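You operate a simulated robot arm through the tools that you are given. There is no shell and no other tool. Be economical: measure what you need, move in short steps, check, and stop when the job is done.

Carry out the task below with a simulated two-armed robot. There is one attempt and no reset: what you move stays moved.

Task
Put the powder tub on the serving board. Take the bottle that says "berry drink" from the laundry bench top and leave it on the green plant. Take the red jar on the counter by the shelf and put it away on the kitchen island top. Hold the pink bowl on the low table top steady with one hand and put the box labelled "fig bars" from the counter by the shelf in it with the other. Take the carton marked "pear juice" from the low table top and put it on the top of the footstool. Push the felt drawer shut. Put the dice box on the purple plate. Any order will do. Set down upright: bottle, red jar, carton.
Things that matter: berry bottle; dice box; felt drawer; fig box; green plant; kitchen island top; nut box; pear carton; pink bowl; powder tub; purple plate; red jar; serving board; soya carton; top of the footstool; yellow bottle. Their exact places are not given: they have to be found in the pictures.

The check looks at the end state, three seconds after you hand in, the way a careful person would. Anything else that was tipped, shoved, dropped, spilled or broken makes it a failure.

Robot
Two 7-joint arms with fingered hands on one trunk, on a base that drives. Base frame: it is fixed to the floor where the robot stands at the start and does not move with it; the origin is under the middle of the robot, x ahead of it, y to its left, z up. Lengths are in m, angles in degrees, forces in N, time in s.
The left shoulder is at the start at [0.032, 0.182, 1.324], the right one opposite. Places, roughly: berry bottle, yellow bottle [0.75, -0.75, 1]; dice box [-6.25, -1.75, 0.75]; felt drawer [-7, -1.7, 0.5]; fig box, nut box [-5.25, 2, 1]; green plant (11x11x16 cm) [0.6, -0.9, 1]; kitchen island top [-2.6, -0.1, 0.9]; pear carton, soya carton [-8.25, 0.5, 0.5]; pink bowl (11x11x4 cm) [-7.7, 0.6, 0.4]; purple plate (20x20x3 cm) [-2.8, -1.5, 0.8]; red jar [-5.25, 2, 1]; serving board (21x16x1 cm) [0.7, 0.7, 0.8]; top of the footstool [-8.9, 1.1, 0.4]. Payload 3.8 kg a hand.
The tool frame of a hand sits at the grasp point between the pads (the TCP): z along the fingers, y along the line on which they close. The tips reach 0.03 m beyond it. The gripper opens to 0.104 m. The gripper's body begins 0.035 m behind the TCP. The gripper is a hand of 4 fingers: y runs from the thumb to the fingers, the wrist lies at [-0.017, -0.104, -0.178] in the tool frame, and closing takes about 1.5 s.
Orientation is that of the tool frame in the base frame, as [roll, pitch, yaw] about the fixed x, y, z axes, in that order (R = Rz(yaw) Ry(pitch) Rx(roll)). With the fingers straight down and the wrist toward the robot, the tool's x, y and z point along [0, 1, 0], [1, 0, 0] and [0, 0, -1] of the base frame.

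Tools
- The arms move only by the tool apply_moves. It takes "left_targets", "right_targets" or both (then of equal length, played together; a hand with none holds still); each is a list of rows, each an object of numbers (a shift or turn left out is 0, a gripper value left out holds the last): "tx", "ty", "tz": the shift along the base's x, y, z in units of 150 mm (1.0 is 150 mm); "rx", "ry", "rz": the turn, a rotation vector about the base's x, y, z in units of 45 degrees (1.0 is 45 degrees). In form: [{"tx": .., "ty": .., "tz": .., "rx": .., "ry": .., "rz": ..}, ...]. A call has 1 to 12 rows; each row is the pose to reach, as a shift and turn from the pose commanded when the call began. "left_hand" and "right_hand" are, for a hand that has rows, the gripper command, from -1 (shut) to 1 (fully open), values between in proportion, set as the call begins (left out, the last holds). A call with a number of a shift or a turn outside -1 to 1 is refused whole. Rows are played at 5 a second. More than 0.05 m and 8.6 degrees between two rows, or a gripper value outside its range, and nothing of the call is played. A pose out of reach is approached as far as the arm can. The call stops where the force on the tool passes 40 N (or 10 N more than at its start, if that is more) or the arm is blocked; 0.2 s more then pass. The fingers move at their own pace (about 0.072 m/s each) and stop on an object; they squeeze with about 22 N. The grip force told is the motor's: it shows also when the fingers shut on nothing. Time passes only in rows, and 0.2 s behind the last, so rows that repeat a pose let the fingers close. It gives the time, the measured TCP pose, the force on the tool (base axes), the opening and the grip force at its end, in the units of the frame above (readings bear some noise), with the torque about the TCP (base axes, N m) and any sound that the robot's microphone picked up, and new pictures: "pictures" is both (left out), scene, wrist or none (wrist: the cameras of the hands that moved).
- Cameras (640 x 400 px; columns grow to the right, rows downward): "scene" is now at [0.1151, -0.0211, 1.5185]; the picture's right is [-0.22, -0.98, 0.00], its down [-0.40, 0.09, -0.91] and it looks along [0.89, -0.20, -0.41] (base axes); focal length 222 px, centre (320, 200). "left" rides on the left gripper at [-0.066, -0.09, -0.126] in its tool frame; the picture's right is [-0.78, -0.30, 0.56], its down [0.57, -0.70, 0.42] and it looks along [0.26, 0.65, 0.71] (tool axes); focal length 275 px, centre (320, 200). "right" rides on the right gripper at [0.066, -0.09, -0.126] in its tool frame; the picture's right is [-0.78, 0.30, -0.56], its down [-0.57, -0.70, 0.42] and it looks along [-0.26, 0.65, 0.71] (tool axes); focal length 275 px, centre (320, 200).
- lift_body(by): slides the trunk up (or, below 0, down) by that many m; the arms and the scene camera ride with it, the base frame stays. It gives what a move gives, with no picture.
- base_move(legs): drives the robot by 1 to 6 legs, each [ahead, left, turn to the left] in m, m and degrees, along the robot's own axes; the way and the turn of a leg run together, so that a leg with both is an arc; at most 1.5 m and 180 degrees a leg. The arms and the cameras ride along, it lands a little off, and it stops where it bumps. It gives what a move gives, and a new picture of the scene camera.
- move_fingers(index, middle, ring, thumb_bend, thumb_turn, hand): sets how far each is bent, from 0 (flat) to 1 (curled in); at 0.3 the hand is open as for a grip, at 0.7 the pads meet at the TCP. One left out holds its place. A second passes; each finger stops where it meets its share of the squeeze, and holds until it gets a number again. A gripper value or a shape takes the hand back. It gives what a move gives, with no picture; readings hold the bend of each and the force on the fingers (four entries, about 0 where the hand has none), thumb and palm. thumb_turn goes from beside the hand (0) to across from the fingers (1), as for a grip.
- grasp_type(shape, hand): the hand has 4 fingers and takes this shape, open, in about a second: jaw (thumb against the fingers, like two jaws); tri (thumb and two fingers); tip (a fingertip pinch); poke (one finger out to press); point (the index stretched); flat (the hand flat); cup (the hand cupped); fist (a fist). The gripper value then closes the fingers along that shape, each until it touches; the sizes above hold for jaw. It gives what a move gives, with no picture.
- head_to(pan, tilt): turns the head with the scene camera to pan (to the left, within 86 degrees either way) and tilt (down, from -29 to 69), counted from straight ahead of the robot. It gives what a move gives, and a new picture of the scene camera.
- probe_pixels(camera, pixels): for up to 12 pixels [column, row] of the newest picture of that camera ("zoom" is the newest enlarged one), the place [x, y, z] in the base frame of the surface seen there, good to about 0.002 m. It takes no simulated time.
- enlarge(camera, box): a new picture of the part [left, top, right, bottom] of that camera's present view, enlarged. It takes no simulated time.
- job_done(): hands the job in; it is judged then, once.

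Keep the steps short. Do not move on a guess: measure, check each grasp and each placing, and mend mistakes. In all there are 131 turns and 260 pictures (those below and enlarged ones count). Leave the grippers open and the arms clear of the work at the hand-in unless told otherwise, and finish with a single line.

The tools are called after "Request:" as name(argument=value, ...) on one line, values as JSON. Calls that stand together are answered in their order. apply_moves: Moves the arms, as the interface text tells. Its arguments: {"type":"object","properties":{"left_targets":{"type":"array","items":{"type":"object","properties":{"tx":{"type":"number"},"ty":{"type":"number"},"tz":{"type":"number"},"rx":{"type":"number"},"ry":{"type":"number"},"rz":{"type":"number"}}}},"left_hand":{"type":"number"},"right_targets":{"type":"array","items":{"type":"object","properties":{"tx":{"type":"number"},"ty":{"type":"number"},"tz":{"type":"number"},"rx":{"type":"number"},"ry":{"type":"number"},"rz":{"type":"number"}}}},"right_hand":{"type":"number"},"pictures":{"type":"string","enum":["both","scene","wrist","none"]}},"required":[]} The other tools are called the same way: lift_body (by) slides the trunk up or down; grasp_type (shape, hand) gives the hand a shape; move_fingers (index, middle, ring, thumb_bend, thumb_turn, hand) moves the fingers one by one; base_move (legs) drives the base; head_to (pan, tilt) turns the head that bears the scene camera; probe_pixels (camera, pixels) gives the place of the surface under pixels of a picture; enlarge (camera, box) takes an enlarged picture of a part of a camera's view; job_done () hands the job in.

At the start:

```text
time: 0.0
left_ee_pos: [0.5174, 0.082, 1.3598]
left_tcp_rot: [-179.9, -0.1, 90.0]
left_contact_force: [-0.6, -0.2, 0.5]
left_moment: [-0.01, 0.02, 0.01]
left_opening: 0.1036
left_grip_force: 0.1
left_shape: jaw
left_bend: [0.3, 0.3, 0.3, 0.3, 0.97]
left_finger forces: [0.0, 0.0, 0.1, 0.1, 0.0, 0.0]
right_ee_pos: [0.4037, -0.2896, 1.3754]
right_tcp_rot: [-179.9, 0.0, 89.9]
right_contact_force: [0.0, 0.6, -1.1]
right_moment: [0.02, 0.02, 0.03]
right_opening: 0.1035
right_grip_force: 0.0
right_shape: jaw
right_bend: [0.3, 0.3, 0.3, 0.3, 0.97]
right_finger forces: [0.0, 0.1, 0.0, 0.0, 0.0, 0.0]
trunk travel left (down, up): [-0.475, 0.281]
robot x, y, heading: [0.0003, -0.0002, -0.1]
head pan, tilt: [-12.6, 24.2]
```

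scene: 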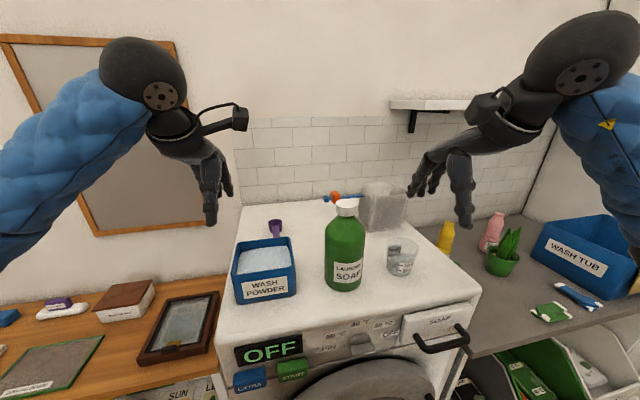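
right: 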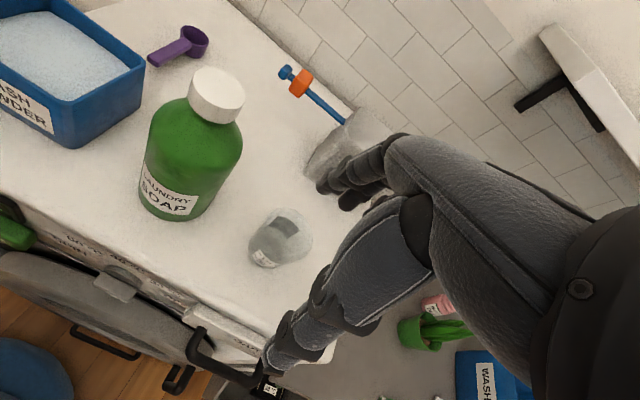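
left: 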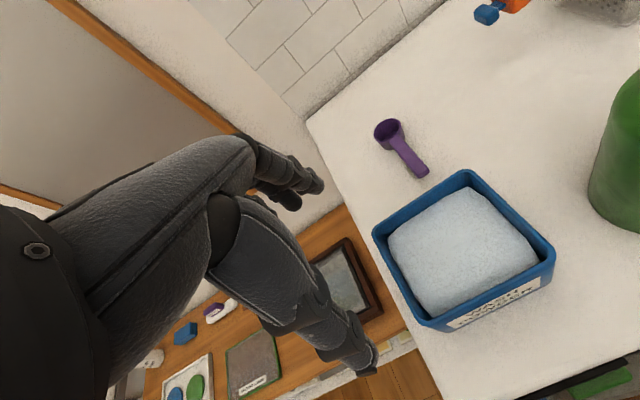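

I see the blue wash powder tub on the washer, the wooden bench at left, and the yellow and pink bottles with the plant at right. I'll enlarge both sides and measure.

Request:
enlarge(camera="scene", box=[0, 230, 240, 400])

Request:
enlarge(camera="scene", box=[400, 190, 640, 340])

Request:
probe_pixels(camera="scene", pixels=[[234, 276], [240, 303], [296, 294], [292, 237], [238, 243], [265, 258], [265, 289], [446, 225], [444, 248], [496, 214], [490, 245], [502, 265]])

Request:
probe_pixels(camera="scene", pixels=[[50, 365], [100, 338], [15, 360], [180, 320], [125, 300], [60, 310], [215, 293], [140, 360], [5, 315], [340, 280], [346, 205], [275, 228]])

Request:
head_to(pan=50, tilt=40)

```text
2.35 times, centred on (120, 315) of scene
```

zoom: 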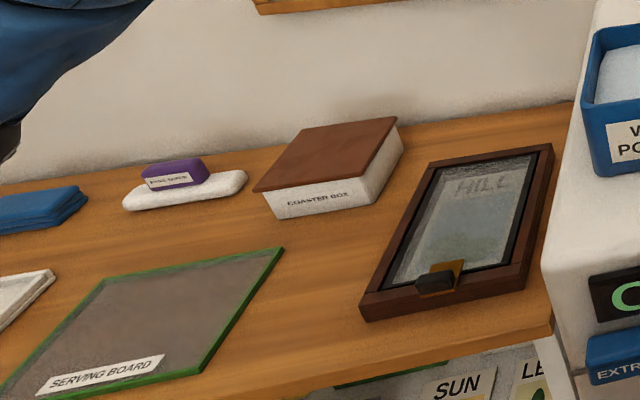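

```text
2.67 times, centred on (520, 265) of scene
```

zoom: 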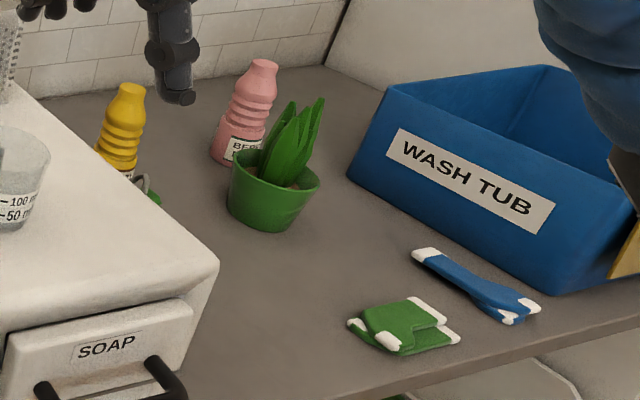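

```text
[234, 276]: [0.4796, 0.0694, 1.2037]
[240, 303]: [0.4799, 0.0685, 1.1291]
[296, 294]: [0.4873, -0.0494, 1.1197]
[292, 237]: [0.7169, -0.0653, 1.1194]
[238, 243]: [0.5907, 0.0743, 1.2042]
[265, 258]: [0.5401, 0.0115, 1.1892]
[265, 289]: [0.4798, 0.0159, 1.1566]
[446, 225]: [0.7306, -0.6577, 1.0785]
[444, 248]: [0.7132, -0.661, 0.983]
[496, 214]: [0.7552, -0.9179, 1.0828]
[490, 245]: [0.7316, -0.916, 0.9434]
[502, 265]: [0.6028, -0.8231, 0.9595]
```

```text
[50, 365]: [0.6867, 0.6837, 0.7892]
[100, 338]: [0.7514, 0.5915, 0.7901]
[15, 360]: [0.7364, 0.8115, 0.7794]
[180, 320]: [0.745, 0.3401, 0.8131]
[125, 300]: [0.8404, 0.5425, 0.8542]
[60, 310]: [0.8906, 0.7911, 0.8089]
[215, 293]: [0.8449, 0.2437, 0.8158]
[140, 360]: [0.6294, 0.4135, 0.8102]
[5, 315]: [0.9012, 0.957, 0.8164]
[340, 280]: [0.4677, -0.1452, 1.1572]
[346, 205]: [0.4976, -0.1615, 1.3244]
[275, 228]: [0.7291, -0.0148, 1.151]
```

```text
time: 1.3
left_ee_pos: [0.5174, 0.0834, 1.3611]
left_tcp_rot: [-179.9, 0.0, 90.0]
left_contact_force: [0.2, 0.3, -0.5]
left_moment: [0.03, 0.0, 0.01]
left_opening: 0.1037
left_grip_force: 0.1
left_shape: jaw
left_bend: [0.3, 0.3, 0.3, 0.3, 0.97]
left_finger forces: [0.1, 0.0, 0.0, 0.0, 0.1, 0.0]
right_ee_pos: [0.4041, -0.2893, 1.3742]
right_tcp_rot: [-180.0, -0.1, 90.0]
right_contact_force: [0.4, 0.0, -0.1]
right_moment: [0.03, 0.01, -0.04]
right_opening: 0.1039
right_grip_force: 0.1
right_shape: jaw
right_bend: [0.3, 0.3, 0.3, 0.3, 0.97]
right_finger forces: [0.0, 0.0, 0.2, 0.0, 0.1, 0.0]
trunk travel left (down, up): [-0.475, 0.281]
robot x, y, heading: [-0.0024, 0.0007, 0.2]
head pan, tilt: [50.0, 40.0]
```

scene: 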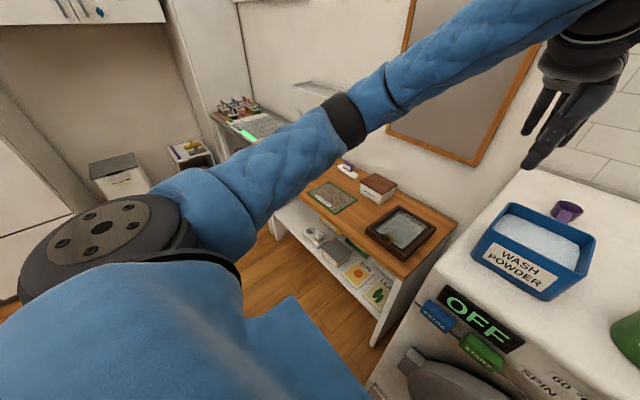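

The tub looks wider than the hand opening, so I'll measure it from the left wrist camera.

Request:
enlarge(camera="left", box=[350, 150, 590, 340])

Request:
probe_pixels(camera="left", pixels=[[375, 233], [465, 173], [552, 255], [425, 322], [400, 252], [467, 197], [530, 252], [440, 312], [460, 240], [555, 280], [430, 332], [385, 222]])

```text
2.11 times, centred on (470, 245) of left
```

zoom: 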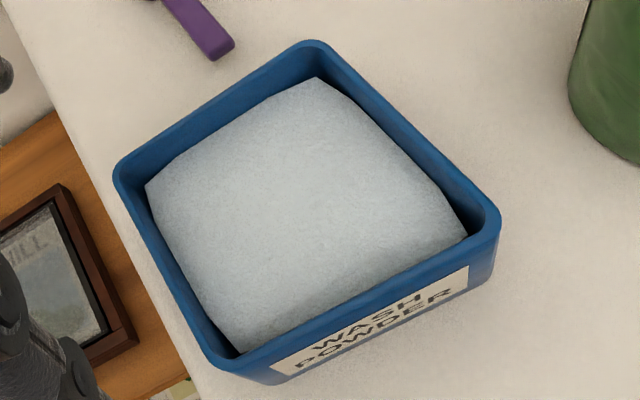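

```text
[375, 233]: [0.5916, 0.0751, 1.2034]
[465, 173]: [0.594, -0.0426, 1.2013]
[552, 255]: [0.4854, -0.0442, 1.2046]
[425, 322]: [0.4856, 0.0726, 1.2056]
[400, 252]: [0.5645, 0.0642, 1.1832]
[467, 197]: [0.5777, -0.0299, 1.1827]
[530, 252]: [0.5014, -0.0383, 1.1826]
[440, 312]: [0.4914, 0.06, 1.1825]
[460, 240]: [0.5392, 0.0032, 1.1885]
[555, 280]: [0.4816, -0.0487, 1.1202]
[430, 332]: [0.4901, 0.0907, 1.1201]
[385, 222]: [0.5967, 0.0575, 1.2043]
```

The tub is 12 × 12.7 cm with thin walls and the powder 2 cm below the rim, so I'll pinch adjacent walls with both hands. Next I'll look down to check the base clearance.

Request:
head_to(pan=0, tilt=62)

```text
time: 2.5
left_ee_pos: [0.5167, 0.082, 1.3612]
left_tcp_rot: [179.9, -0.1, 90.1]
left_contact_force: [-0.2, -0.3, -0.1]
left_moment: [-0.01, -0.03, -0.01]
left_opening: 0.1036
left_grip_force: 0.0
left_shape: jaw
left_bend: [0.3, 0.3, 0.3, 0.3, 0.97]
left_finger forces: [0.0, 0.0, 0.0, 0.0, 0.0, 0.0]
right_ee_pos: [0.404, -0.2896, 1.374]
right_tcp_rot: [-180.0, 0.0, 89.9]
right_contact_force: [-0.8, 0.6, -0.2]
right_moment: [0.05, 0.01, 0.0]
right_opening: 0.1034
right_grip_force: 0.0
right_shape: jaw
right_bend: [0.3, 0.3, 0.3, 0.3, 0.97]
right_finger forces: [0.0, 0.0, 0.1, 0.0, 0.1, 0.0]
trunk travel left (down, up): [-0.475, 0.281]
robot x, y, heading: [-0.0004, -0.0003, -0.2]
head pan, tilt: [0.0, 62.0]
```

scene: 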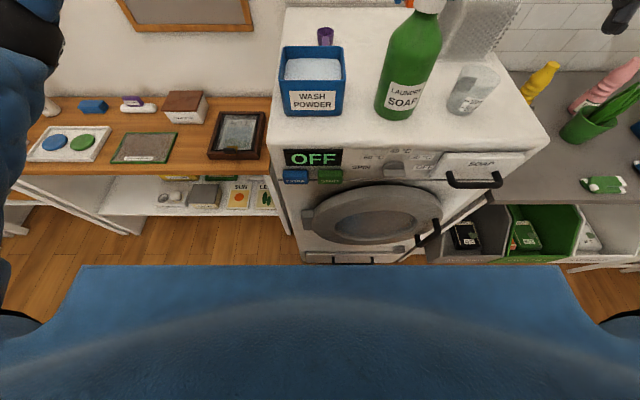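

I have a good overhead view. I'll measure the board corners, soap bottle, washer front and shelf objects.

Request:
probe_pixels(camera="scene", pixels=[[111, 162], [122, 134], [177, 133], [165, 164], [145, 148], [275, 147], [548, 138], [378, 105], [428, 108], [430, 8], [310, 255], [60, 165]])

Request:
enlarge(camera="scene", box=[490, 20, 640, 260])

```text
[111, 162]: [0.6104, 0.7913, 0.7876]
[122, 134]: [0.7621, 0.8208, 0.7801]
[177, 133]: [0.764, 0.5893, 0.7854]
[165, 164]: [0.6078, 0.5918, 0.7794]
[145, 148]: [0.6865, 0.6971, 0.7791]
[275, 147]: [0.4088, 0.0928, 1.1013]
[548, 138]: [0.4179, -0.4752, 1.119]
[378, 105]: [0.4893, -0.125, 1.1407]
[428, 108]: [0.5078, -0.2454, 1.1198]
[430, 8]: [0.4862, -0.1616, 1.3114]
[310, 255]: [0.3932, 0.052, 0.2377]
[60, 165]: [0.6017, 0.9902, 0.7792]
```

```text
1.67 times, centred on (565, 140) of scene
```

zoom: 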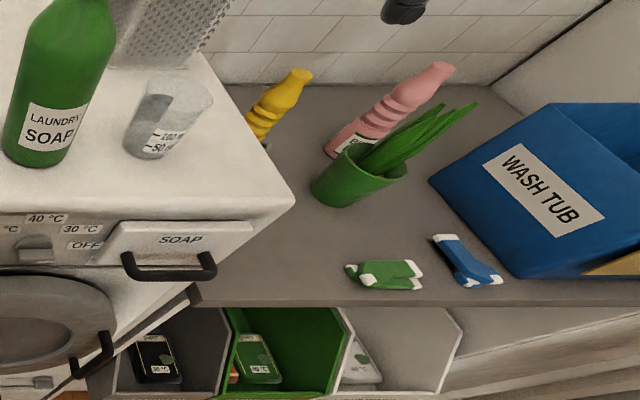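

The plan is to turn the left hand 90° so its fingers pinch the tub's left wall, and bring the right hand to the front wall, keeping clear of the soap bottle. I'll do the first half now.

Request:
apply_moves(left_targets=[{"rz": -0.166, "tz": 0.05}, {"rz": -0.333, "tz": 0.05}, {"rz": -0.5, "tz": 0.05}, {"rz": -0.667, "tz": 0.05}, {"rz": -0.833, "tz": 0.05}, {"rz": -1, "tz": 0.05}], right_targets=[{"tz": 0.2}, {"tz": 0.2, "ty": 0.2}, {"tz": 0.2, "ty": 0.4}, {"tz": 0.2, "ty": 0.6}, {"tz": 0.2, "ty": 0.8}, {"tz": 0.2, "ty": 1}], left_hand=0, right_hand=0, pictures="none")

Request:
apply_moves(left_targets=[{"rz": -0.166}, {"rz": -0.333}, {"rz": -0.5}, {"rz": -0.667}, {"rz": -0.833, "tx": 0.15}, {"rz": -1, "tx": 0.29}], right_targets=[{"ty": 0.2}, {"ty": 0.4}, {"ty": 0.6}, {"ty": 0.77}, {"ty": 0.77, "tx": 0.25}, {"ty": 0.77, "tx": 0.51}], pictures="both")

```text
time: 3.9
left_ee_pos: [0.5183, 0.0841, 1.3697]
left_tcp_rot: [179.9, 0.1, 44.7]
left_contact_force: [-0.2, 0.9, 0.1]
left_moment: [-0.02, -0.02, 0.01]
left_opening: 0.0526
left_grip_force: 0.0
left_shape: jaw
left_bend: [0.74, 0.44, 0.41, 0.68, 1.0]
left_finger forces: [0.0, 0.1, 0.0, 0.2, 0.1, 0.0]
right_ee_pos: [0.4063, -0.1384, 1.4045]
right_tcp_rot: [-179.9, 0.0, 89.9]
right_contact_force: [0.2, 0.8, 0.5]
right_moment: [-0.01, -0.01, 0.01]
right_opening: 0.0527
right_grip_force: 0.1
right_shape: jaw
right_bend: [0.74, 0.44, 0.41, 0.68, 1.0]
right_finger forces: [0.1, 0.0, 0.0, 0.0, 0.0, 0.1]
trunk travel left (down, up): [-0.475, 0.281]
robot x, y, heading: [-0.0008, -0.0008, 0.1]
head pan, tilt: [0.0, 62.0]
```

```text
time: 5.3
left_ee_pos: [0.5631, 0.081, 1.3678]
left_tcp_rot: [179.9, 0.1, 0.0]
left_contact_force: [0.4, -0.6, 0.3]
left_moment: [0.01, 0.02, -0.03]
left_opening: 0.0522
left_grip_force: 0.1
left_shape: jaw
left_bend: [0.74, 0.44, 0.41, 0.68, 1.0]
left_finger forces: [0.0, 0.0, 0.0, 0.0, 0.0, 0.0]
right_ee_pos: [0.4817, -0.0236, 1.4052]
right_tcp_rot: [-180.0, 0.1, 90.0]
right_contact_force: [0.4, 0.2, 0.3]
right_moment: [-0.01, 0.04, 0.01]
right_opening: 0.0521
right_grip_force: 0.1
right_shape: jaw
right_bend: [0.74, 0.44, 0.41, 0.68, 1.0]
right_finger forces: [0.1, 0.1, 0.1, 0.0, 0.1, 0.1]
trunk travel left (down, up): [-0.475, 0.281]
robot x, y, heading: [-0.0016, -0.0003, -0.1]
head pan, tilt: [0.0, 62.0]
```

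scene: 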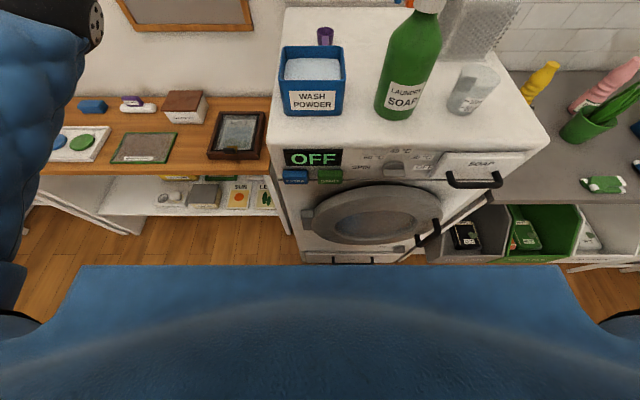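
right: 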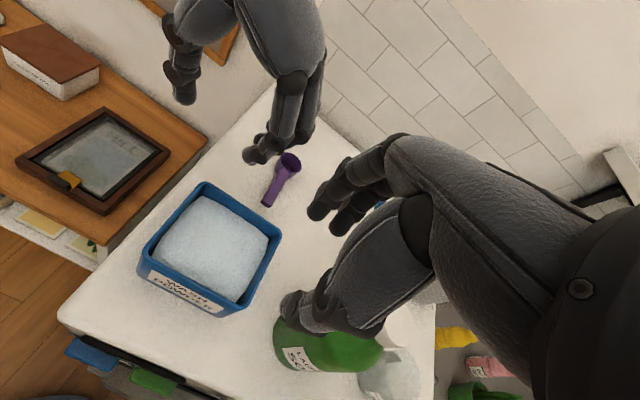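
left: 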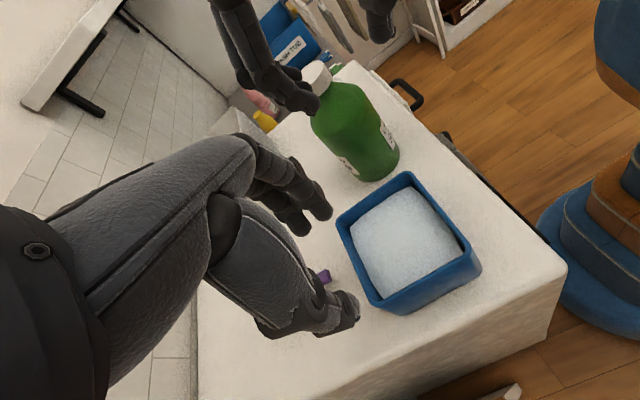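

Both hands are in place above the tub. I'll lower partway with narrower openings and look.

Request:
apply_moves(left_targets=[{"tz": -0.2, "ty": -0.03}, {"tz": -0.4, "ty": -0.03}, {"tz": -0.6, "ty": -0.03}, {"tz": -0.7, "ty": -0.03}, {"tz": -0.7, "ty": -0.03}], right_targets=[{"tz": -0.2}, {"tz": -0.4}, {"tz": -0.6}, {"tz": -0.8}, {"tz": -0.95}], left_hand=-0.35, right_hand=-0.35, pictures="wrist")

```text
time: 6.5
left_ee_pos: [0.5609, 0.0773, 1.2621]
left_tcp_rot: [180.0, 0.0, 0.1]
left_contact_force: [0.3, 0.3, 0.0]
left_moment: [0.03, -0.02, -0.04]
left_opening: 0.0344
left_grip_force: 0.0
left_shape: jaw
left_bend: [0.74, 0.52, 0.5, 0.73, 1.0]
left_finger forces: [0.1, 0.1, 0.0, 0.1, 0.1, 0.1]
right_ee_pos: [0.4817, -0.0229, 1.2634]
right_tcp_rot: [-180.0, 0.0, 90.0]
right_contact_force: [0.4, -0.6, 0.0]
right_moment: [0.01, 0.03, 0.03]
right_opening: 0.0343
right_grip_force: 0.0
right_shape: jaw
right_bend: [0.74, 0.52, 0.5, 0.73, 1.0]
right_finger forces: [0.0, 0.0, 0.0, 0.1, 0.1, 0.1]
trunk travel left (down, up): [-0.475, 0.281]
robot x, y, heading: [0.0019, 0.0007, 0.1]
head pan, tilt: [0.0, 62.0]
```

right: 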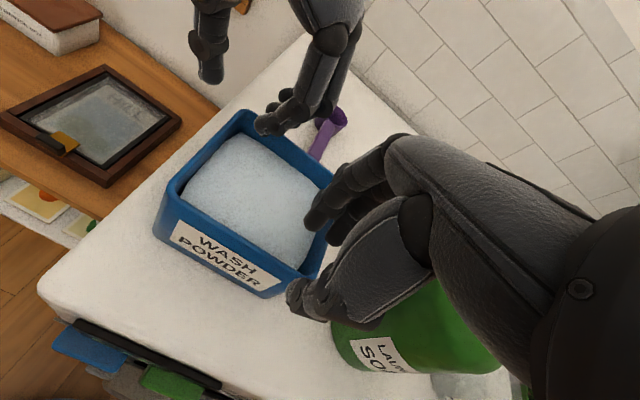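
left: 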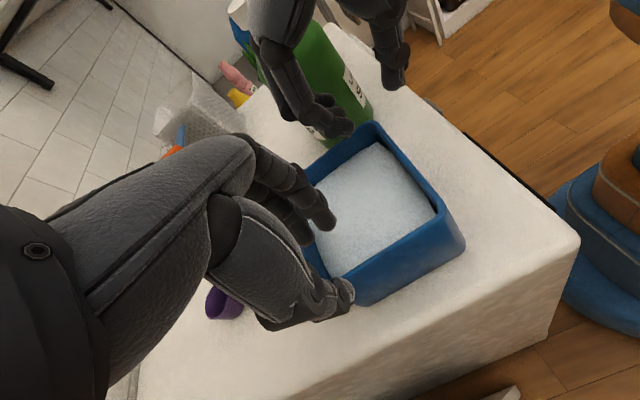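

Alignment looks right: thumbs outside, fingers over the inside. I'll lower to z≈1.221 and then check.

Request:
apply_moves(left_targets=[{"tz": -0.14}, {"tz": -0.27}, {"tz": -0.27}], right_targets=[{"tz": -0.14}, {"tz": -0.28}, {"tz": -0.28}], pictures="wrist")

```text
time: 7.3
left_ee_pos: [0.5607, 0.0754, 1.2299]
left_tcp_rot: [179.7, -0.6, 0.0]
left_contact_force: [6.7, -4.5, 24.0]
left_moment: [-0.6, -0.98, -0.03]
left_opening: 0.0344
left_grip_force: 0.0
left_shape: jaw
left_bend: [0.74, 0.52, 0.75, 0.73, 1.0]
left_finger forces: [0.1, 0.1, 23.4, 0.0, 0.0, 0.0]
right_ee_pos: [0.4789, -0.0249, 1.2204]
right_tcp_rot: [-180.0, 0.0, 90.1]
right_contact_force: [0.4, -0.5, 0.1]
right_moment: [0.0, -0.01, -0.03]
right_opening: 0.0343
right_grip_force: 0.1
right_shape: jaw
right_bend: [0.74, 0.52, 0.5, 0.73, 1.0]
right_finger forces: [0.0, 0.0, 0.5, 0.0, 0.1, 0.1]
trunk travel left (down, up): [-0.475, 0.281]
robot x, y, heading: [0.003, 0.0019, -0.1]
head pan, tilt: [0.0, 62.0]
```

right: 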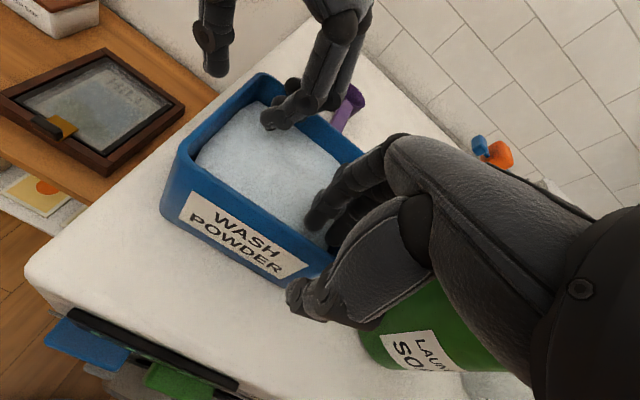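
left: 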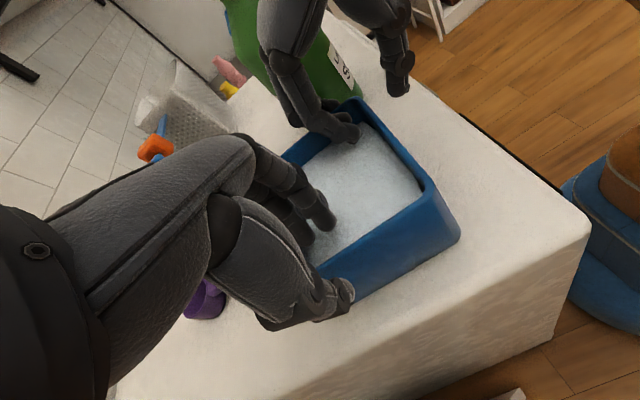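

The left ring finger landed on the tub's back rim. I'll raise the left hand, shift it 2.5 cm toward the robot and lower again.

Request:
apply_moves(left_targets=[{"tz": 0.15}, {"tz": 0.25}, {"tz": 0.25, "tx": -0.09}, {"tz": 0.25, "tx": -0.18}, {"tz": 0.1, "tx": -0.18}, {"tz": 0, "tx": -0.18}, {"tz": 0, "tx": -0.18}], left_hand=-0.35, pictures="wrist")

```text
time: 8.9
left_ee_pos: [0.5336, 0.0779, 1.2248]
left_tcp_rot: [180.0, 0.0, 0.0]
left_contact_force: [-0.9, 0.5, 0.2]
left_moment: [0.01, -0.03, -0.01]
left_opening: 0.0344
left_grip_force: 0.1
left_shape: jaw
left_bend: [0.74, 0.52, 0.5, 0.73, 1.0]
left_finger forces: [0.0, 0.1, 0.0, 0.0, 0.1, 0.0]
right_ee_pos: [0.4793, -0.0235, 1.2199]
right_tcp_rot: [180.0, 0.0, 90.0]
right_contact_force: [-0.7, -1.6, 0.8]
right_moment: [-0.03, 0.01, -0.07]
right_opening: 0.0341
right_grip_force: 0.1
right_shape: jaw
right_bend: [0.74, 0.52, 0.5, 0.73, 1.0]
right_finger forces: [0.1, 0.0, 1.8, 0.0, 0.1, 0.0]
trunk travel left (down, up): [-0.475, 0.281]
robot x, y, heading: [0.0023, 0.0, -0.1]
head pan, tilt: [0.0, 62.0]
```

left: 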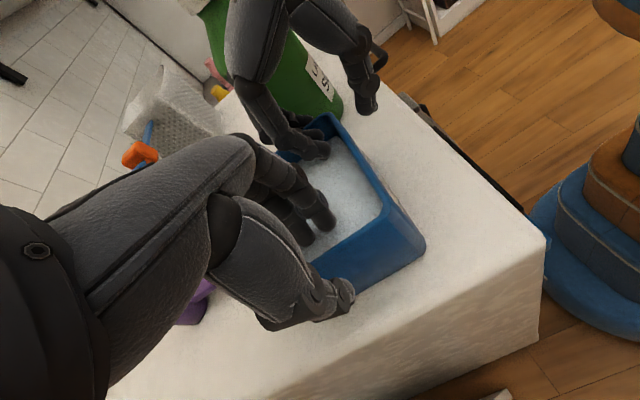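

Both hands are inside the rim. I'll make small trims and close both hands on the walls.

Request:
apply_moves(left_targets=[{"tz": -0.03}, {"tz": -0.03}], right_targets=[{"ty": 0.05}, {"ty": 0.05}], pictures="none")

Request:
apply_moves(left_targets=[{"tz": 0}, {"tz": 0}, {"tz": 0}, {"tz": 0}, {"tz": 0}, {"tz": 0}, {"tz": 0}, {"tz": 0}], right_targets=[{"tz": 0}, {"tz": 0}, {"tz": 0}, {"tz": 0}, {"tz": 0}, {"tz": 0}, {"tz": 0}, {"tz": 0}], left_hand=-1, right_hand=-1, pictures="wrist")

```text
time: 9.5
left_ee_pos: [0.5343, 0.0781, 1.2194]
left_tcp_rot: [-180.0, -0.1, 0.0]
left_contact_force: [-0.8, -1.3, -0.2]
left_moment: [0.0, -0.01, -0.02]
left_opening: 0.034
left_grip_force: 0.2
left_shape: jaw
left_bend: [0.74, 0.52, 0.5, 0.73, 1.0]
left_finger forces: [0.1, 0.0, 0.0, 0.0, 0.0, 0.1]
right_ee_pos: [0.4791, -0.0169, 1.2192]
right_tcp_rot: [-179.9, -0.2, 90.0]
right_contact_force: [-0.6, -0.3, 0.3]
right_moment: [-0.06, 0.02, -0.06]
right_opening: 0.0338
right_grip_force: 0.1
right_shape: jaw
right_bend: [0.74, 0.52, 0.5, 0.73, 1.0]
right_finger forces: [0.0, 0.1, 1.0, 0.0, 0.0, 0.1]
trunk travel left (down, up): [-0.475, 0.281]
robot x, y, heading: [-0.0014, -0.0036, 0.1]
head pan, tilt: [0.0, 62.0]
```

```text
time: 11.3
left_ee_pos: [0.5349, 0.0789, 1.2195]
left_tcp_rot: [-180.0, -0.1, -0.1]
left_contact_force: [0.2, 1.2, -0.2]
left_moment: [0.0, 0.0, -0.08]
left_opening: 0.0003
left_grip_force: 22.2
left_shape: jaw
left_bend: [0.7, 0.7, 0.7, 0.73, 1.0]
left_finger forces: [10.4, 5.5, 2.9, 0.1, 19.7, 0.0]
right_ee_pos: [0.4793, -0.0166, 1.2184]
right_tcp_rot: [-180.0, 0.0, 90.0]
right_contact_force: [-0.3, -0.9, 0.2]
right_moment: [0.02, 0.04, 0.03]
right_opening: 0.0005
right_grip_force: 22.1
right_shape: jaw
right_bend: [0.71, 0.68, 0.62, 0.69, 1.0]
right_finger forces: [10.8, 5.9, 3.1, 0.0, 19.5, 0.1]
trunk travel left (down, up): [-0.475, 0.281]
robot x, y, heading: [0.0015, 0.0008, 0.1]
head pan, tilt: [0.0, 62.0]
```

right: 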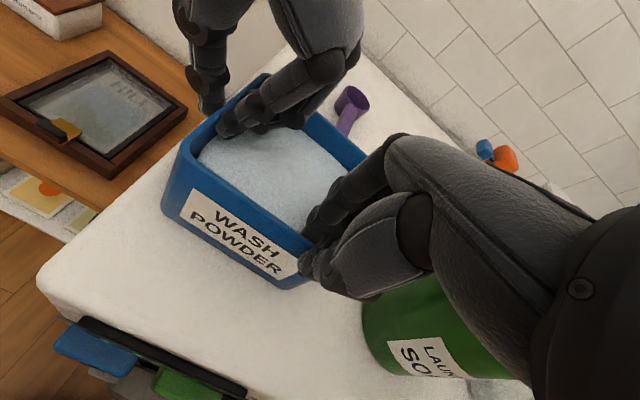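
left: 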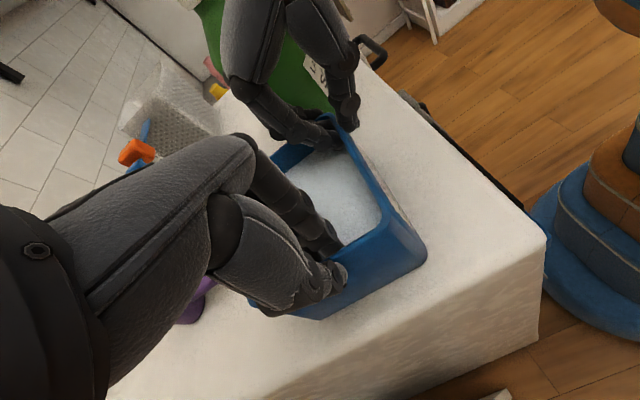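

Both report a 22 N squeeze. I'll lift the trunk 3 cm to see whether the tub follows level.

Request:
lift_body(by=0.03)

Request:
head_to(pan=5, tilt=45)

Request:
enlarge(camera="left", box=[160, 80, 480, 340])

```text
time: 12.1
left_ee_pos: [0.5345, 0.0785, 1.2478]
left_tcp_rot: [180.0, 0.1, 0.0]
left_contact_force: [1.6, 4.2, -5.0]
left_moment: [0.07, 0.08, -0.06]
left_opening: 0.0001
left_grip_force: 21.9
left_shape: jaw
left_bend: [0.7, 0.7, 0.7, 0.73, 1.0]
left_finger forces: [10.7, 4.5, 2.4, 0.1, 21.6, 0.1]
right_ee_pos: [0.4814, -0.0152, 1.2482]
right_tcp_rot: [-179.9, 0.1, 90.0]
right_contact_force: [-1.2, -3.8, -2.9]
right_moment: [0.02, 0.11, -0.05]
right_opening: 0.0004
right_grip_force: 22.2
right_shape: jaw
right_bend: [0.71, 0.68, 0.71, 0.7, 1.0]
right_finger forces: [11.3, 5.9, 4.7, 0.0, 20.4, 0.1]
trunk travel left (down, up): [-0.505, 0.251]
robot x, y, heading: [0.0017, 0.0016, -0.3]
head pan, tilt: [0.0, 62.0]
```

```text
time: 12.9
left_ee_pos: [0.5334, 0.0795, 1.2487]
left_tcp_rot: [179.9, 0.0, 0.0]
left_contact_force: [2.5, 4.9, -4.4]
left_moment: [0.13, 0.07, -0.04]
left_opening: 0.0003
left_grip_force: 21.9
left_shape: jaw
left_bend: [0.7, 0.7, 0.7, 0.73, 1.0]
left_finger forces: [10.6, 4.3, 2.3, 0.0, 22.3, 0.0]
right_ee_pos: [0.4809, -0.0166, 1.2497]
right_tcp_rot: [-179.9, 0.0, 90.0]
right_contact_force: [-2.0, -5.9, -2.7]
right_moment: [-0.01, 0.09, -0.03]
right_opening: 0.0006
right_grip_force: 22.6
right_shape: jaw
right_bend: [0.71, 0.68, 0.71, 0.7, 1.0]
right_finger forces: [11.1, 5.7, 5.0, 0.0, 20.5, 0.0]
trunk travel left (down, up): [-0.505, 0.251]
robot x, y, heading: [-0.002, -0.002, 0.1]
head pan, tilt: [5.0, 45.0]
```

scene: 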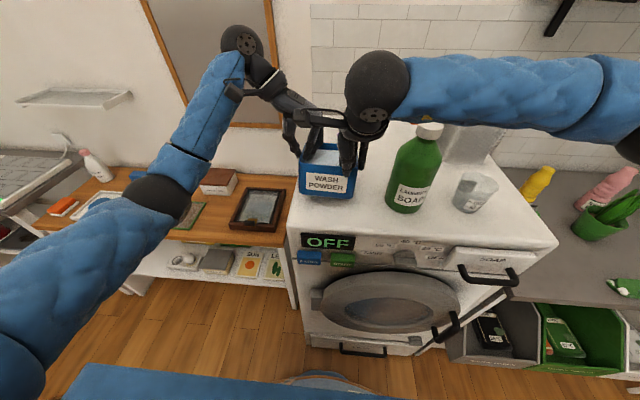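

```text
1.54 times, centred on (320, 210) of left
```

zoom: 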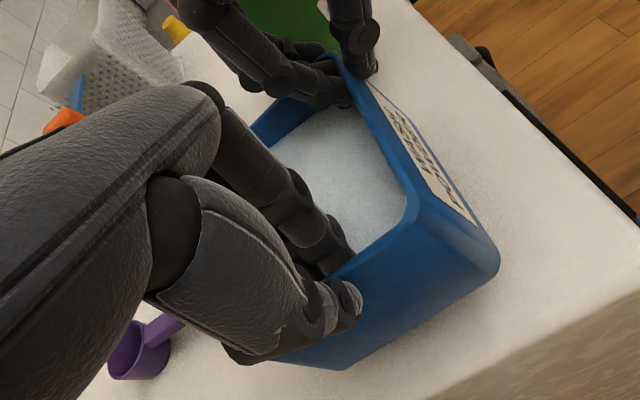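

The forces total about 7 N, so the tub hangs between the hands. I'll check its level from rim points.

Request:
probe_pixels(camera="zoom", pixels=[[360, 90], [405, 215], [490, 245], [345, 150], [260, 135], [490, 275], [300, 362], [340, 366]])

Request:
probe_pixels(camera="scene", pixels=[[301, 168], [301, 194], [352, 170], [352, 196], [328, 155], [395, 210]])

```text
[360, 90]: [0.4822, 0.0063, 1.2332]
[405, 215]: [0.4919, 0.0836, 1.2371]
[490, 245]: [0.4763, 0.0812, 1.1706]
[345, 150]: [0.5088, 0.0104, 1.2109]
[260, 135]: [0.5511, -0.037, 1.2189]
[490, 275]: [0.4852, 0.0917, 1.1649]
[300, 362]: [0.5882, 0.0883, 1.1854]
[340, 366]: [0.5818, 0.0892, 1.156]
```

```text
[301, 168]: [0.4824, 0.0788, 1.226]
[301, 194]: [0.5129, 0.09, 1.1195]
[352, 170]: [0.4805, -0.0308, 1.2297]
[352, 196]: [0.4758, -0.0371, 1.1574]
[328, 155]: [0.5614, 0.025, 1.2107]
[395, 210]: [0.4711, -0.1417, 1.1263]
```

It's lifted about 3 cm and nearly level. I'll check the shelf and table at left before driving that way.

Request:
probe_pixels(camera="scene", pixels=[[75, 97], [20, 105], [125, 97], [40, 165], [160, 190], [60, 220], [165, 80], [95, 175], [10, 190]])

Request:
base_move(legs=[[0, 0.3, 0]])

```text
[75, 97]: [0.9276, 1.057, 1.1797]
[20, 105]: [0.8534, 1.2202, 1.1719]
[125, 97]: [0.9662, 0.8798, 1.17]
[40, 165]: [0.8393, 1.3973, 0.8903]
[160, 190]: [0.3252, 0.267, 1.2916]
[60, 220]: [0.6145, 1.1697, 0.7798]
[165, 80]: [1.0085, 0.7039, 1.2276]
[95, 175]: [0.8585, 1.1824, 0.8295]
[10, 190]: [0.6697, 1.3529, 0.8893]
```

```text
time: 14.9
left_ee_pos: [0.5348, 0.3827, 1.2482]
left_tcp_rot: [180.0, 0.0, -0.1]
left_contact_force: [2.7, 6.7, -4.4]
left_moment: [0.13, 0.05, -0.08]
left_opening: 0.0001
left_grip_force: 21.6
left_shape: jaw
left_bend: [0.7, 0.7, 0.7, 0.73, 1.0]
left_finger forces: [10.5, 4.3, 2.4, 0.0, 23.1, 0.0]
right_ee_pos: [0.4817, 0.2887, 1.2495]
right_tcp_rot: [-179.9, 0.1, 89.8]
right_contact_force: [-2.4, -5.7, -3.4]
right_moment: [-0.03, 0.12, -0.07]
right_opening: 0.0005
right_grip_force: 22.3
right_shape: jaw
right_bend: [0.71, 0.68, 0.71, 0.7, 1.0]
right_finger forces: [11.2, 5.7, 5.3, 0.1, 20.6, 0.0]
trunk travel left (down, up): [-0.505, 0.251]
robot x, y, heading: [-0.0022, 0.3058, -0.3]
head pan, tilt: [5.0, 45.0]
```

scene: 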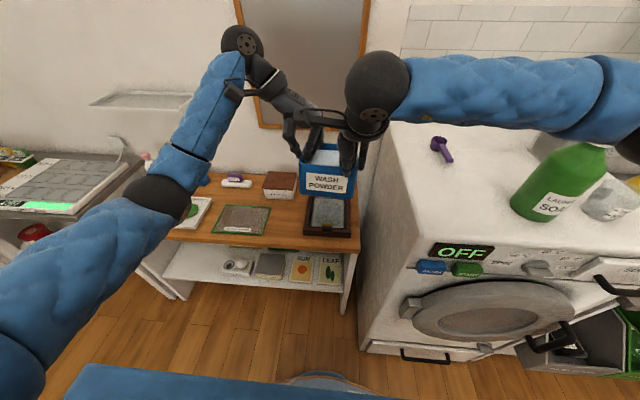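

No slip. I'll continue left to y≈0.68, then forward.

Request:
base_move(legs=[[0, 0.375, 0], [0.147, 0, 0]])

```text
time: 18.3
left_ee_pos: [0.6915, 0.7516, 1.2474]
left_tcp_rot: [180.0, 0.1, -0.8]
left_contact_force: [3.1, 4.3, -4.5]
left_moment: [0.1, 0.07, -0.06]
left_opening: 0.0002
left_grip_force: 22.1
left_shape: jaw
left_bend: [0.7, 0.7, 0.7, 0.73, 1.0]
left_finger forces: [10.6, 4.4, 2.4, 0.1, 22.3, 0.0]
right_ee_pos: [0.6369, 0.6579, 1.2501]
right_tcp_rot: [-179.9, 0.1, 89.3]
right_contact_force: [-1.1, -4.6, -2.0]
right_moment: [-0.04, 0.11, -0.02]
right_opening: 0.0005
right_grip_force: 22.0
right_shape: jaw
right_bend: [0.71, 0.68, 0.65, 0.7, 1.0]
right_finger forces: [11.4, 5.8, 5.0, 0.0, 20.7, 0.0]
trunk travel left (down, up): [-0.505, 0.251]
robot x, y, heading: [0.1579, 0.6805, -0.8]
head pan, tilt: [5.0, 45.0]
```

scene: 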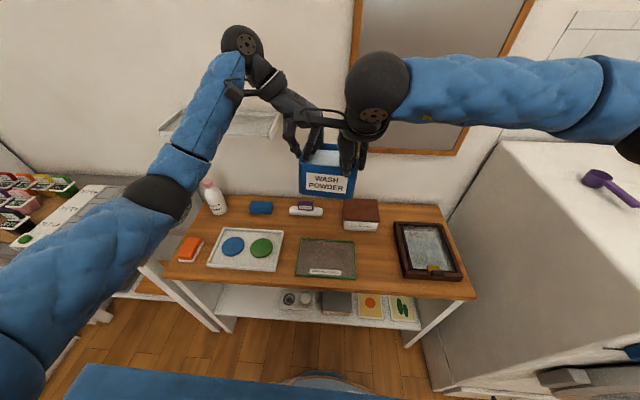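

Now I'll measure the board from here.

Request:
probe_pixels(camera="scene", pixels=[[295, 277], [303, 239], [355, 241], [355, 279], [325, 258], [326, 271], [280, 268], [362, 205], [300, 165], [352, 165]])

Request:
enlarge(camera="scene", box=[260, 140, 400, 290])

```text
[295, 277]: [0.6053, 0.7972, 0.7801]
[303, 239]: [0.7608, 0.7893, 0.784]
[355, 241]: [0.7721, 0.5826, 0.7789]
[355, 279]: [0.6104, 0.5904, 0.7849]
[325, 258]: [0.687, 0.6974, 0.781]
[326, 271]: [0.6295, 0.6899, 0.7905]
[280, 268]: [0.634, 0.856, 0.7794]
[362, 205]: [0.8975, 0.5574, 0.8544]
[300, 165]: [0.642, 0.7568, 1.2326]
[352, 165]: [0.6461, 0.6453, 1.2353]
```

```text
2.67 times, centred on (330, 215) of scene
```

zoom: 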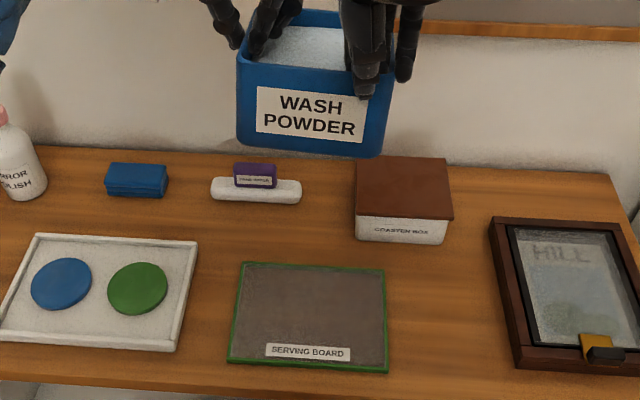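

The board is centred at (0.686, 0.692) with its surface at about 0.783. Before lowering I'll check that the right elbow clears the washer.

Request:
probe_pixels(camera="scene", pixels=[[450, 110], [540, 125], [600, 110], [632, 150], [638, 90], [510, 160], [590, 150]])

Request:
head_to(pan=-60, tilt=40)

```text
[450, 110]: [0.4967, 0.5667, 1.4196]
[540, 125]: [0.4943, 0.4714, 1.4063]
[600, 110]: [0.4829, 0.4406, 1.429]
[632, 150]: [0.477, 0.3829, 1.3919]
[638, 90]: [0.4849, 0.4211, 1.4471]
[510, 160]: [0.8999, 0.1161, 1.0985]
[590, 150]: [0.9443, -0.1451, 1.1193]
```

```text
time: 19.7
left_ee_pos: [0.6895, 0.7532, 1.2492]
left_tcp_rot: [179.9, -0.1, -0.8]
left_contact_force: [1.3, 3.2, -3.3]
left_moment: [0.06, 0.09, -0.09]
left_opening: 0.0002
left_grip_force: 22.0
left_shape: jaw
left_bend: [0.7, 0.7, 0.7, 0.73, 1.0]
left_finger forces: [11.3, 4.9, 2.6, 0.1, 21.4, 0.0]
right_ee_pos: [0.6359, 0.6578, 1.2487]
right_tcp_rot: [-179.9, 0.1, 89.2]
right_contact_force: [-1.1, -3.4, -3.4]
right_moment: [0.02, 0.06, -0.04]
right_opening: 0.0002
right_grip_force: 22.1
right_shape: jaw
right_bend: [0.71, 0.68, 0.71, 0.7, 1.0]
right_finger forces: [11.8, 6.1, 4.6, 0.1, 20.3, 0.0]
trunk travel left (down, up): [-0.505, 0.251]
robot x, y, heading: [0.1562, 0.6783, -0.9]
head pan, tilt: [-60.0, 40.0]
```

scene: 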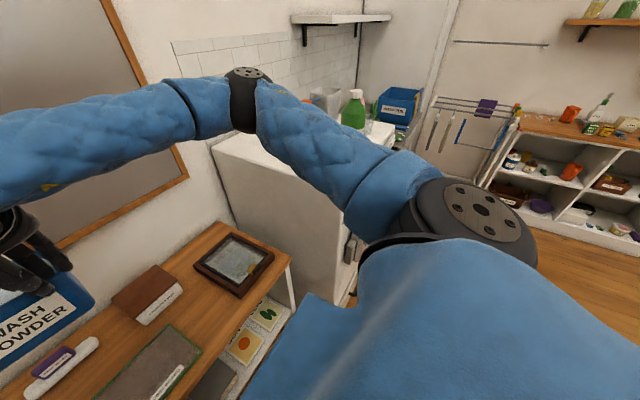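

Request:
probe_pixels(camera="scene", pixels=[[240, 125], [250, 85], [235, 100], [330, 180], [215, 150], [350, 235], [190, 130]])

```text
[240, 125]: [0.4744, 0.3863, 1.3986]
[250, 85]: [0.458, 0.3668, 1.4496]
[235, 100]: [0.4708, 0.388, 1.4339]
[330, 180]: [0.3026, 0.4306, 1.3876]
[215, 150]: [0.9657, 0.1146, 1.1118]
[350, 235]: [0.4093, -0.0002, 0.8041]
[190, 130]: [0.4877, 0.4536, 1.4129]
```

The elbow is at about y=0.32 and the washer at 0.11, so it's clear. I'll lower the trunk 0.33 m and look.

Request:
lift_body(by=-0.33)

Request:
head_to(pan=5, tilt=45)

Request:
enlarge(camera="scene", box=[240, 120, 420, 240])

```text
time: 22.9
left_ee_pos: [0.6898, 0.7535, 0.9185]
left_tcp_rot: [180.0, 0.0, -0.8]
left_contact_force: [1.4, 4.6, -4.4]
left_moment: [0.09, 0.02, -0.05]
left_opening: 0.0003
left_grip_force: 22.0
left_shape: jaw
left_bend: [0.7, 0.7, 0.7, 0.73, 1.0]
left_finger forces: [10.6, 4.6, 2.5, 0.0, 22.1, 0.1]
right_ee_pos: [0.6344, 0.6582, 0.9196]
right_tcp_rot: [-179.9, -0.1, 89.2]
right_contact_force: [-2.0, -3.8, -2.3]
right_moment: [0.0, 0.11, -0.06]
right_opening: 0.0006
right_grip_force: 22.2
right_shape: jaw
right_bend: [0.71, 0.68, 0.66, 0.7, 1.0]
right_finger forces: [11.7, 5.8, 5.3, 0.0, 20.6, 0.0]
trunk travel left (down, up): [-0.175, 0.581]
robot x, y, heading: [0.1563, 0.6834, -0.8]
head pan, tilt: [-60.0, 40.0]
```

```text
time: 24.3
left_ee_pos: [0.6902, 0.7541, 0.9182]
left_tcp_rot: [-179.9, 0.1, -0.7]
left_contact_force: [0.9, 3.8, -4.2]
left_moment: [0.1, 0.1, -0.06]
left_opening: 0.0001
left_grip_force: 22.2
left_shape: jaw
left_bend: [0.7, 0.7, 0.7, 0.73, 1.0]
left_finger forces: [10.6, 4.5, 2.4, 0.0, 22.1, 0.0]
right_ee_pos: [0.6358, 0.6582, 0.9204]
right_tcp_rot: [-179.9, 0.0, 89.2]
right_contact_force: [-0.1, -5.8, -3.0]
right_moment: [0.0, 0.07, -0.05]
right_opening: 0.0004
right_grip_force: 21.9
right_shape: jaw
right_bend: [0.71, 0.68, 0.66, 0.7, 1.0]
right_finger forces: [11.7, 5.8, 5.1, 0.0, 20.6, 0.0]
trunk travel left (down, up): [-0.175, 0.581]
robot x, y, heading: [0.1577, 0.682, -0.6]
head pan, tilt: [5.0, 45.0]
```

scene: 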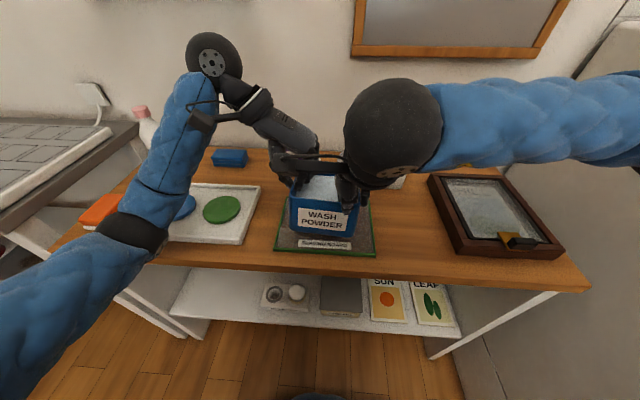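

```text
3.33 times, centred on (330, 180) of scene
```

zoom: 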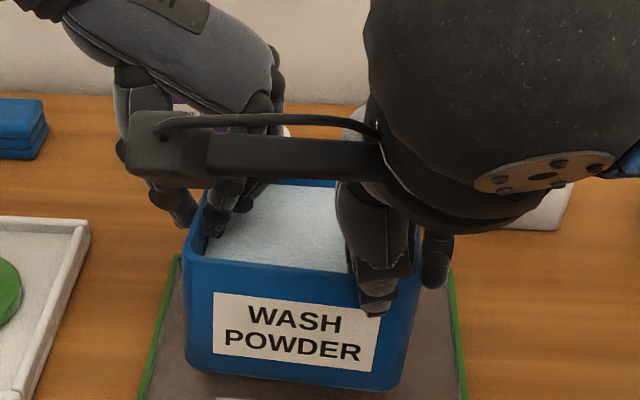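

The tub hangs about 3.5 cm above the board. I'll shift it 1.7 cm toward the robot and lower slowly.

Request:
apply_moves(left_targets=[{"tx": -0.06}, {"tx": -0.11, "tz": -0.06}, {"tx": -0.11, "tz": -0.13}, {"tx": -0.11, "tz": -0.18}, {"tx": -0.11, "tz": -0.18}], right_targets=[{"tx": -0.06}, {"tx": -0.11, "tz": -0.06}, {"tx": -0.11, "tz": -0.13}, {"tx": -0.11, "tz": -0.18}, {"tx": -0.11, "tz": -0.18}], pictures="scene")

Request:
enlarge(camera="scene", box=[260, 140, 400, 260])

Request:
probe_pixels(camera="zoom", pixels=[[140, 330], [145, 190], [400, 340], [400, 200], [270, 330], [70, 330], [440, 330], [270, 340], [270, 350]])

```text
time: 25.5
left_ee_pos: [0.6726, 0.7522, 0.8926]
left_tcp_rot: [179.9, 0.1, -0.8]
left_contact_force: [-2.4, 0.8, -0.8]
left_moment: [-0.05, -0.07, -0.08]
left_opening: 0.0
left_grip_force: 21.8
left_shape: jaw
left_bend: [0.7, 0.7, 0.7, 0.73, 1.0]
left_finger forces: [10.9, 6.9, 3.1, 0.1, 20.8, 0.1]
right_ee_pos: [0.6187, 0.6567, 0.8936]
right_tcp_rot: [180.0, -0.1, 89.3]
right_contact_force: [0.2, 0.2, -0.7]
right_moment: [-0.01, -0.03, -0.01]
right_opening: 0.0005
right_grip_force: 22.0
right_shape: jaw
right_bend: [0.71, 0.68, 0.71, 0.7, 1.0]
right_finger forces: [11.5, 7.1, 2.9, 0.0, 19.9, 0.0]
trunk travel left (down, up): [-0.175, 0.581]
robot x, y, heading: [0.1527, 0.6801, -0.5]
head pan, tilt: [5.0, 45.0]
```

scene: 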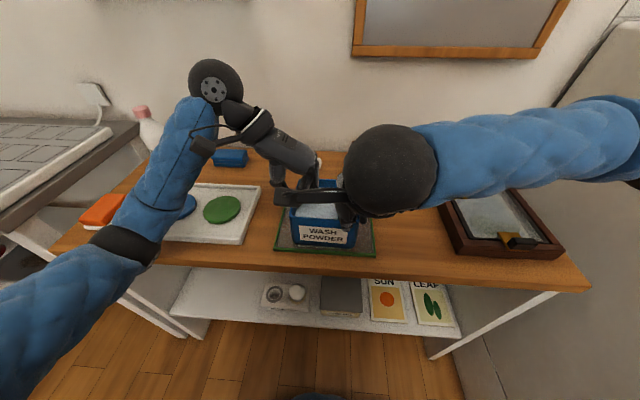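

```text
3.33 times, centred on (330, 200) of scene
```

zoom: 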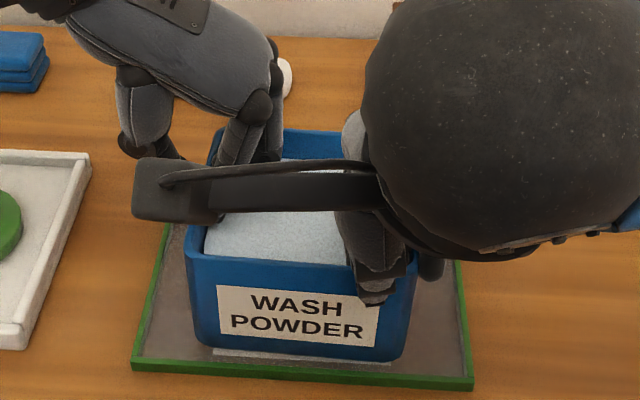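

```text
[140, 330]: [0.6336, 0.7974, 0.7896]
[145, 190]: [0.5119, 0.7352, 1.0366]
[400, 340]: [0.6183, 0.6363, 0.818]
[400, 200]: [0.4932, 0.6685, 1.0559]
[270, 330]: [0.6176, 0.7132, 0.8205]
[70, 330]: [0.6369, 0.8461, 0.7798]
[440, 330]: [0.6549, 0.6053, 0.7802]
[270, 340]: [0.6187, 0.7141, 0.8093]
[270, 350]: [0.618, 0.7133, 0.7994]
```

The load has gone to zero, so the tub rests on the board inside its edges. I'll open the hands slightly, rise, then open more.

Request:
apply_moves(left_targets=[{"tz": 0}, {"tz": 0}, {"tz": 0}, {"tz": 0}, {"tz": 0.1}, {"tz": 0.3}, {"tz": 0.6}, {"tz": 0.9}], right_targets=[{"tz": 0}, {"tz": 0}, {"tz": 0}, {"tz": 0}, {"tz": 0.1}, {"tz": 0.3}, {"tz": 0.6}, {"tz": 0.9}], left_hand=-0.4, right_hand=-0.4, pictures="scene")

Request:
enlarge(camera="scene", box=[260, 140, 400, 260])

```text
time: 27.3
left_ee_pos: [0.6698, 0.7503, 1.0266]
left_tcp_rot: [180.0, 0.0, -0.8]
left_contact_force: [0.2, 0.7, 0.1]
left_moment: [-0.01, 0.02, -0.02]
left_opening: 0.0309
left_grip_force: 0.2
left_shape: jaw
left_bend: [0.74, 0.54, 0.51, 0.74, 1.0]
left_finger forces: [0.0, 0.0, 0.1, 0.1, 0.0, 0.0]
right_ee_pos: [0.613, 0.6583, 1.0268]
right_tcp_rot: [-179.9, 0.1, 89.2]
right_contact_force: [0.3, -0.1, 0.7]
right_moment: [0.0, -0.01, -0.02]
right_opening: 0.0307
right_grip_force: 0.1
right_shape: jaw
right_bend: [0.74, 0.54, 0.51, 0.74, 1.0]
right_finger forces: [0.1, 0.1, 0.1, 0.0, 0.1, 0.1]
trunk travel left (down, up): [-0.175, 0.581]
robot x, y, heading: [0.1552, 0.6823, -0.8]
head pan, tilt: [5.0, 45.0]
```

scene: 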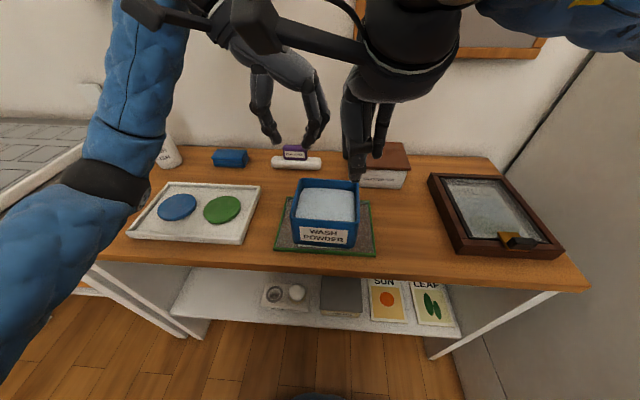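

```text
3.33 times, centred on (330, 200) of scene
```

zoom: 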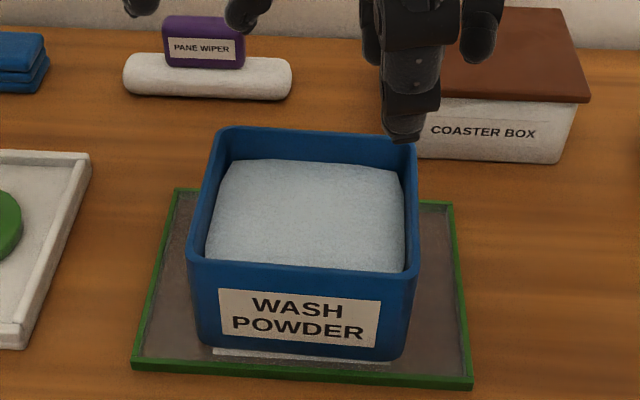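

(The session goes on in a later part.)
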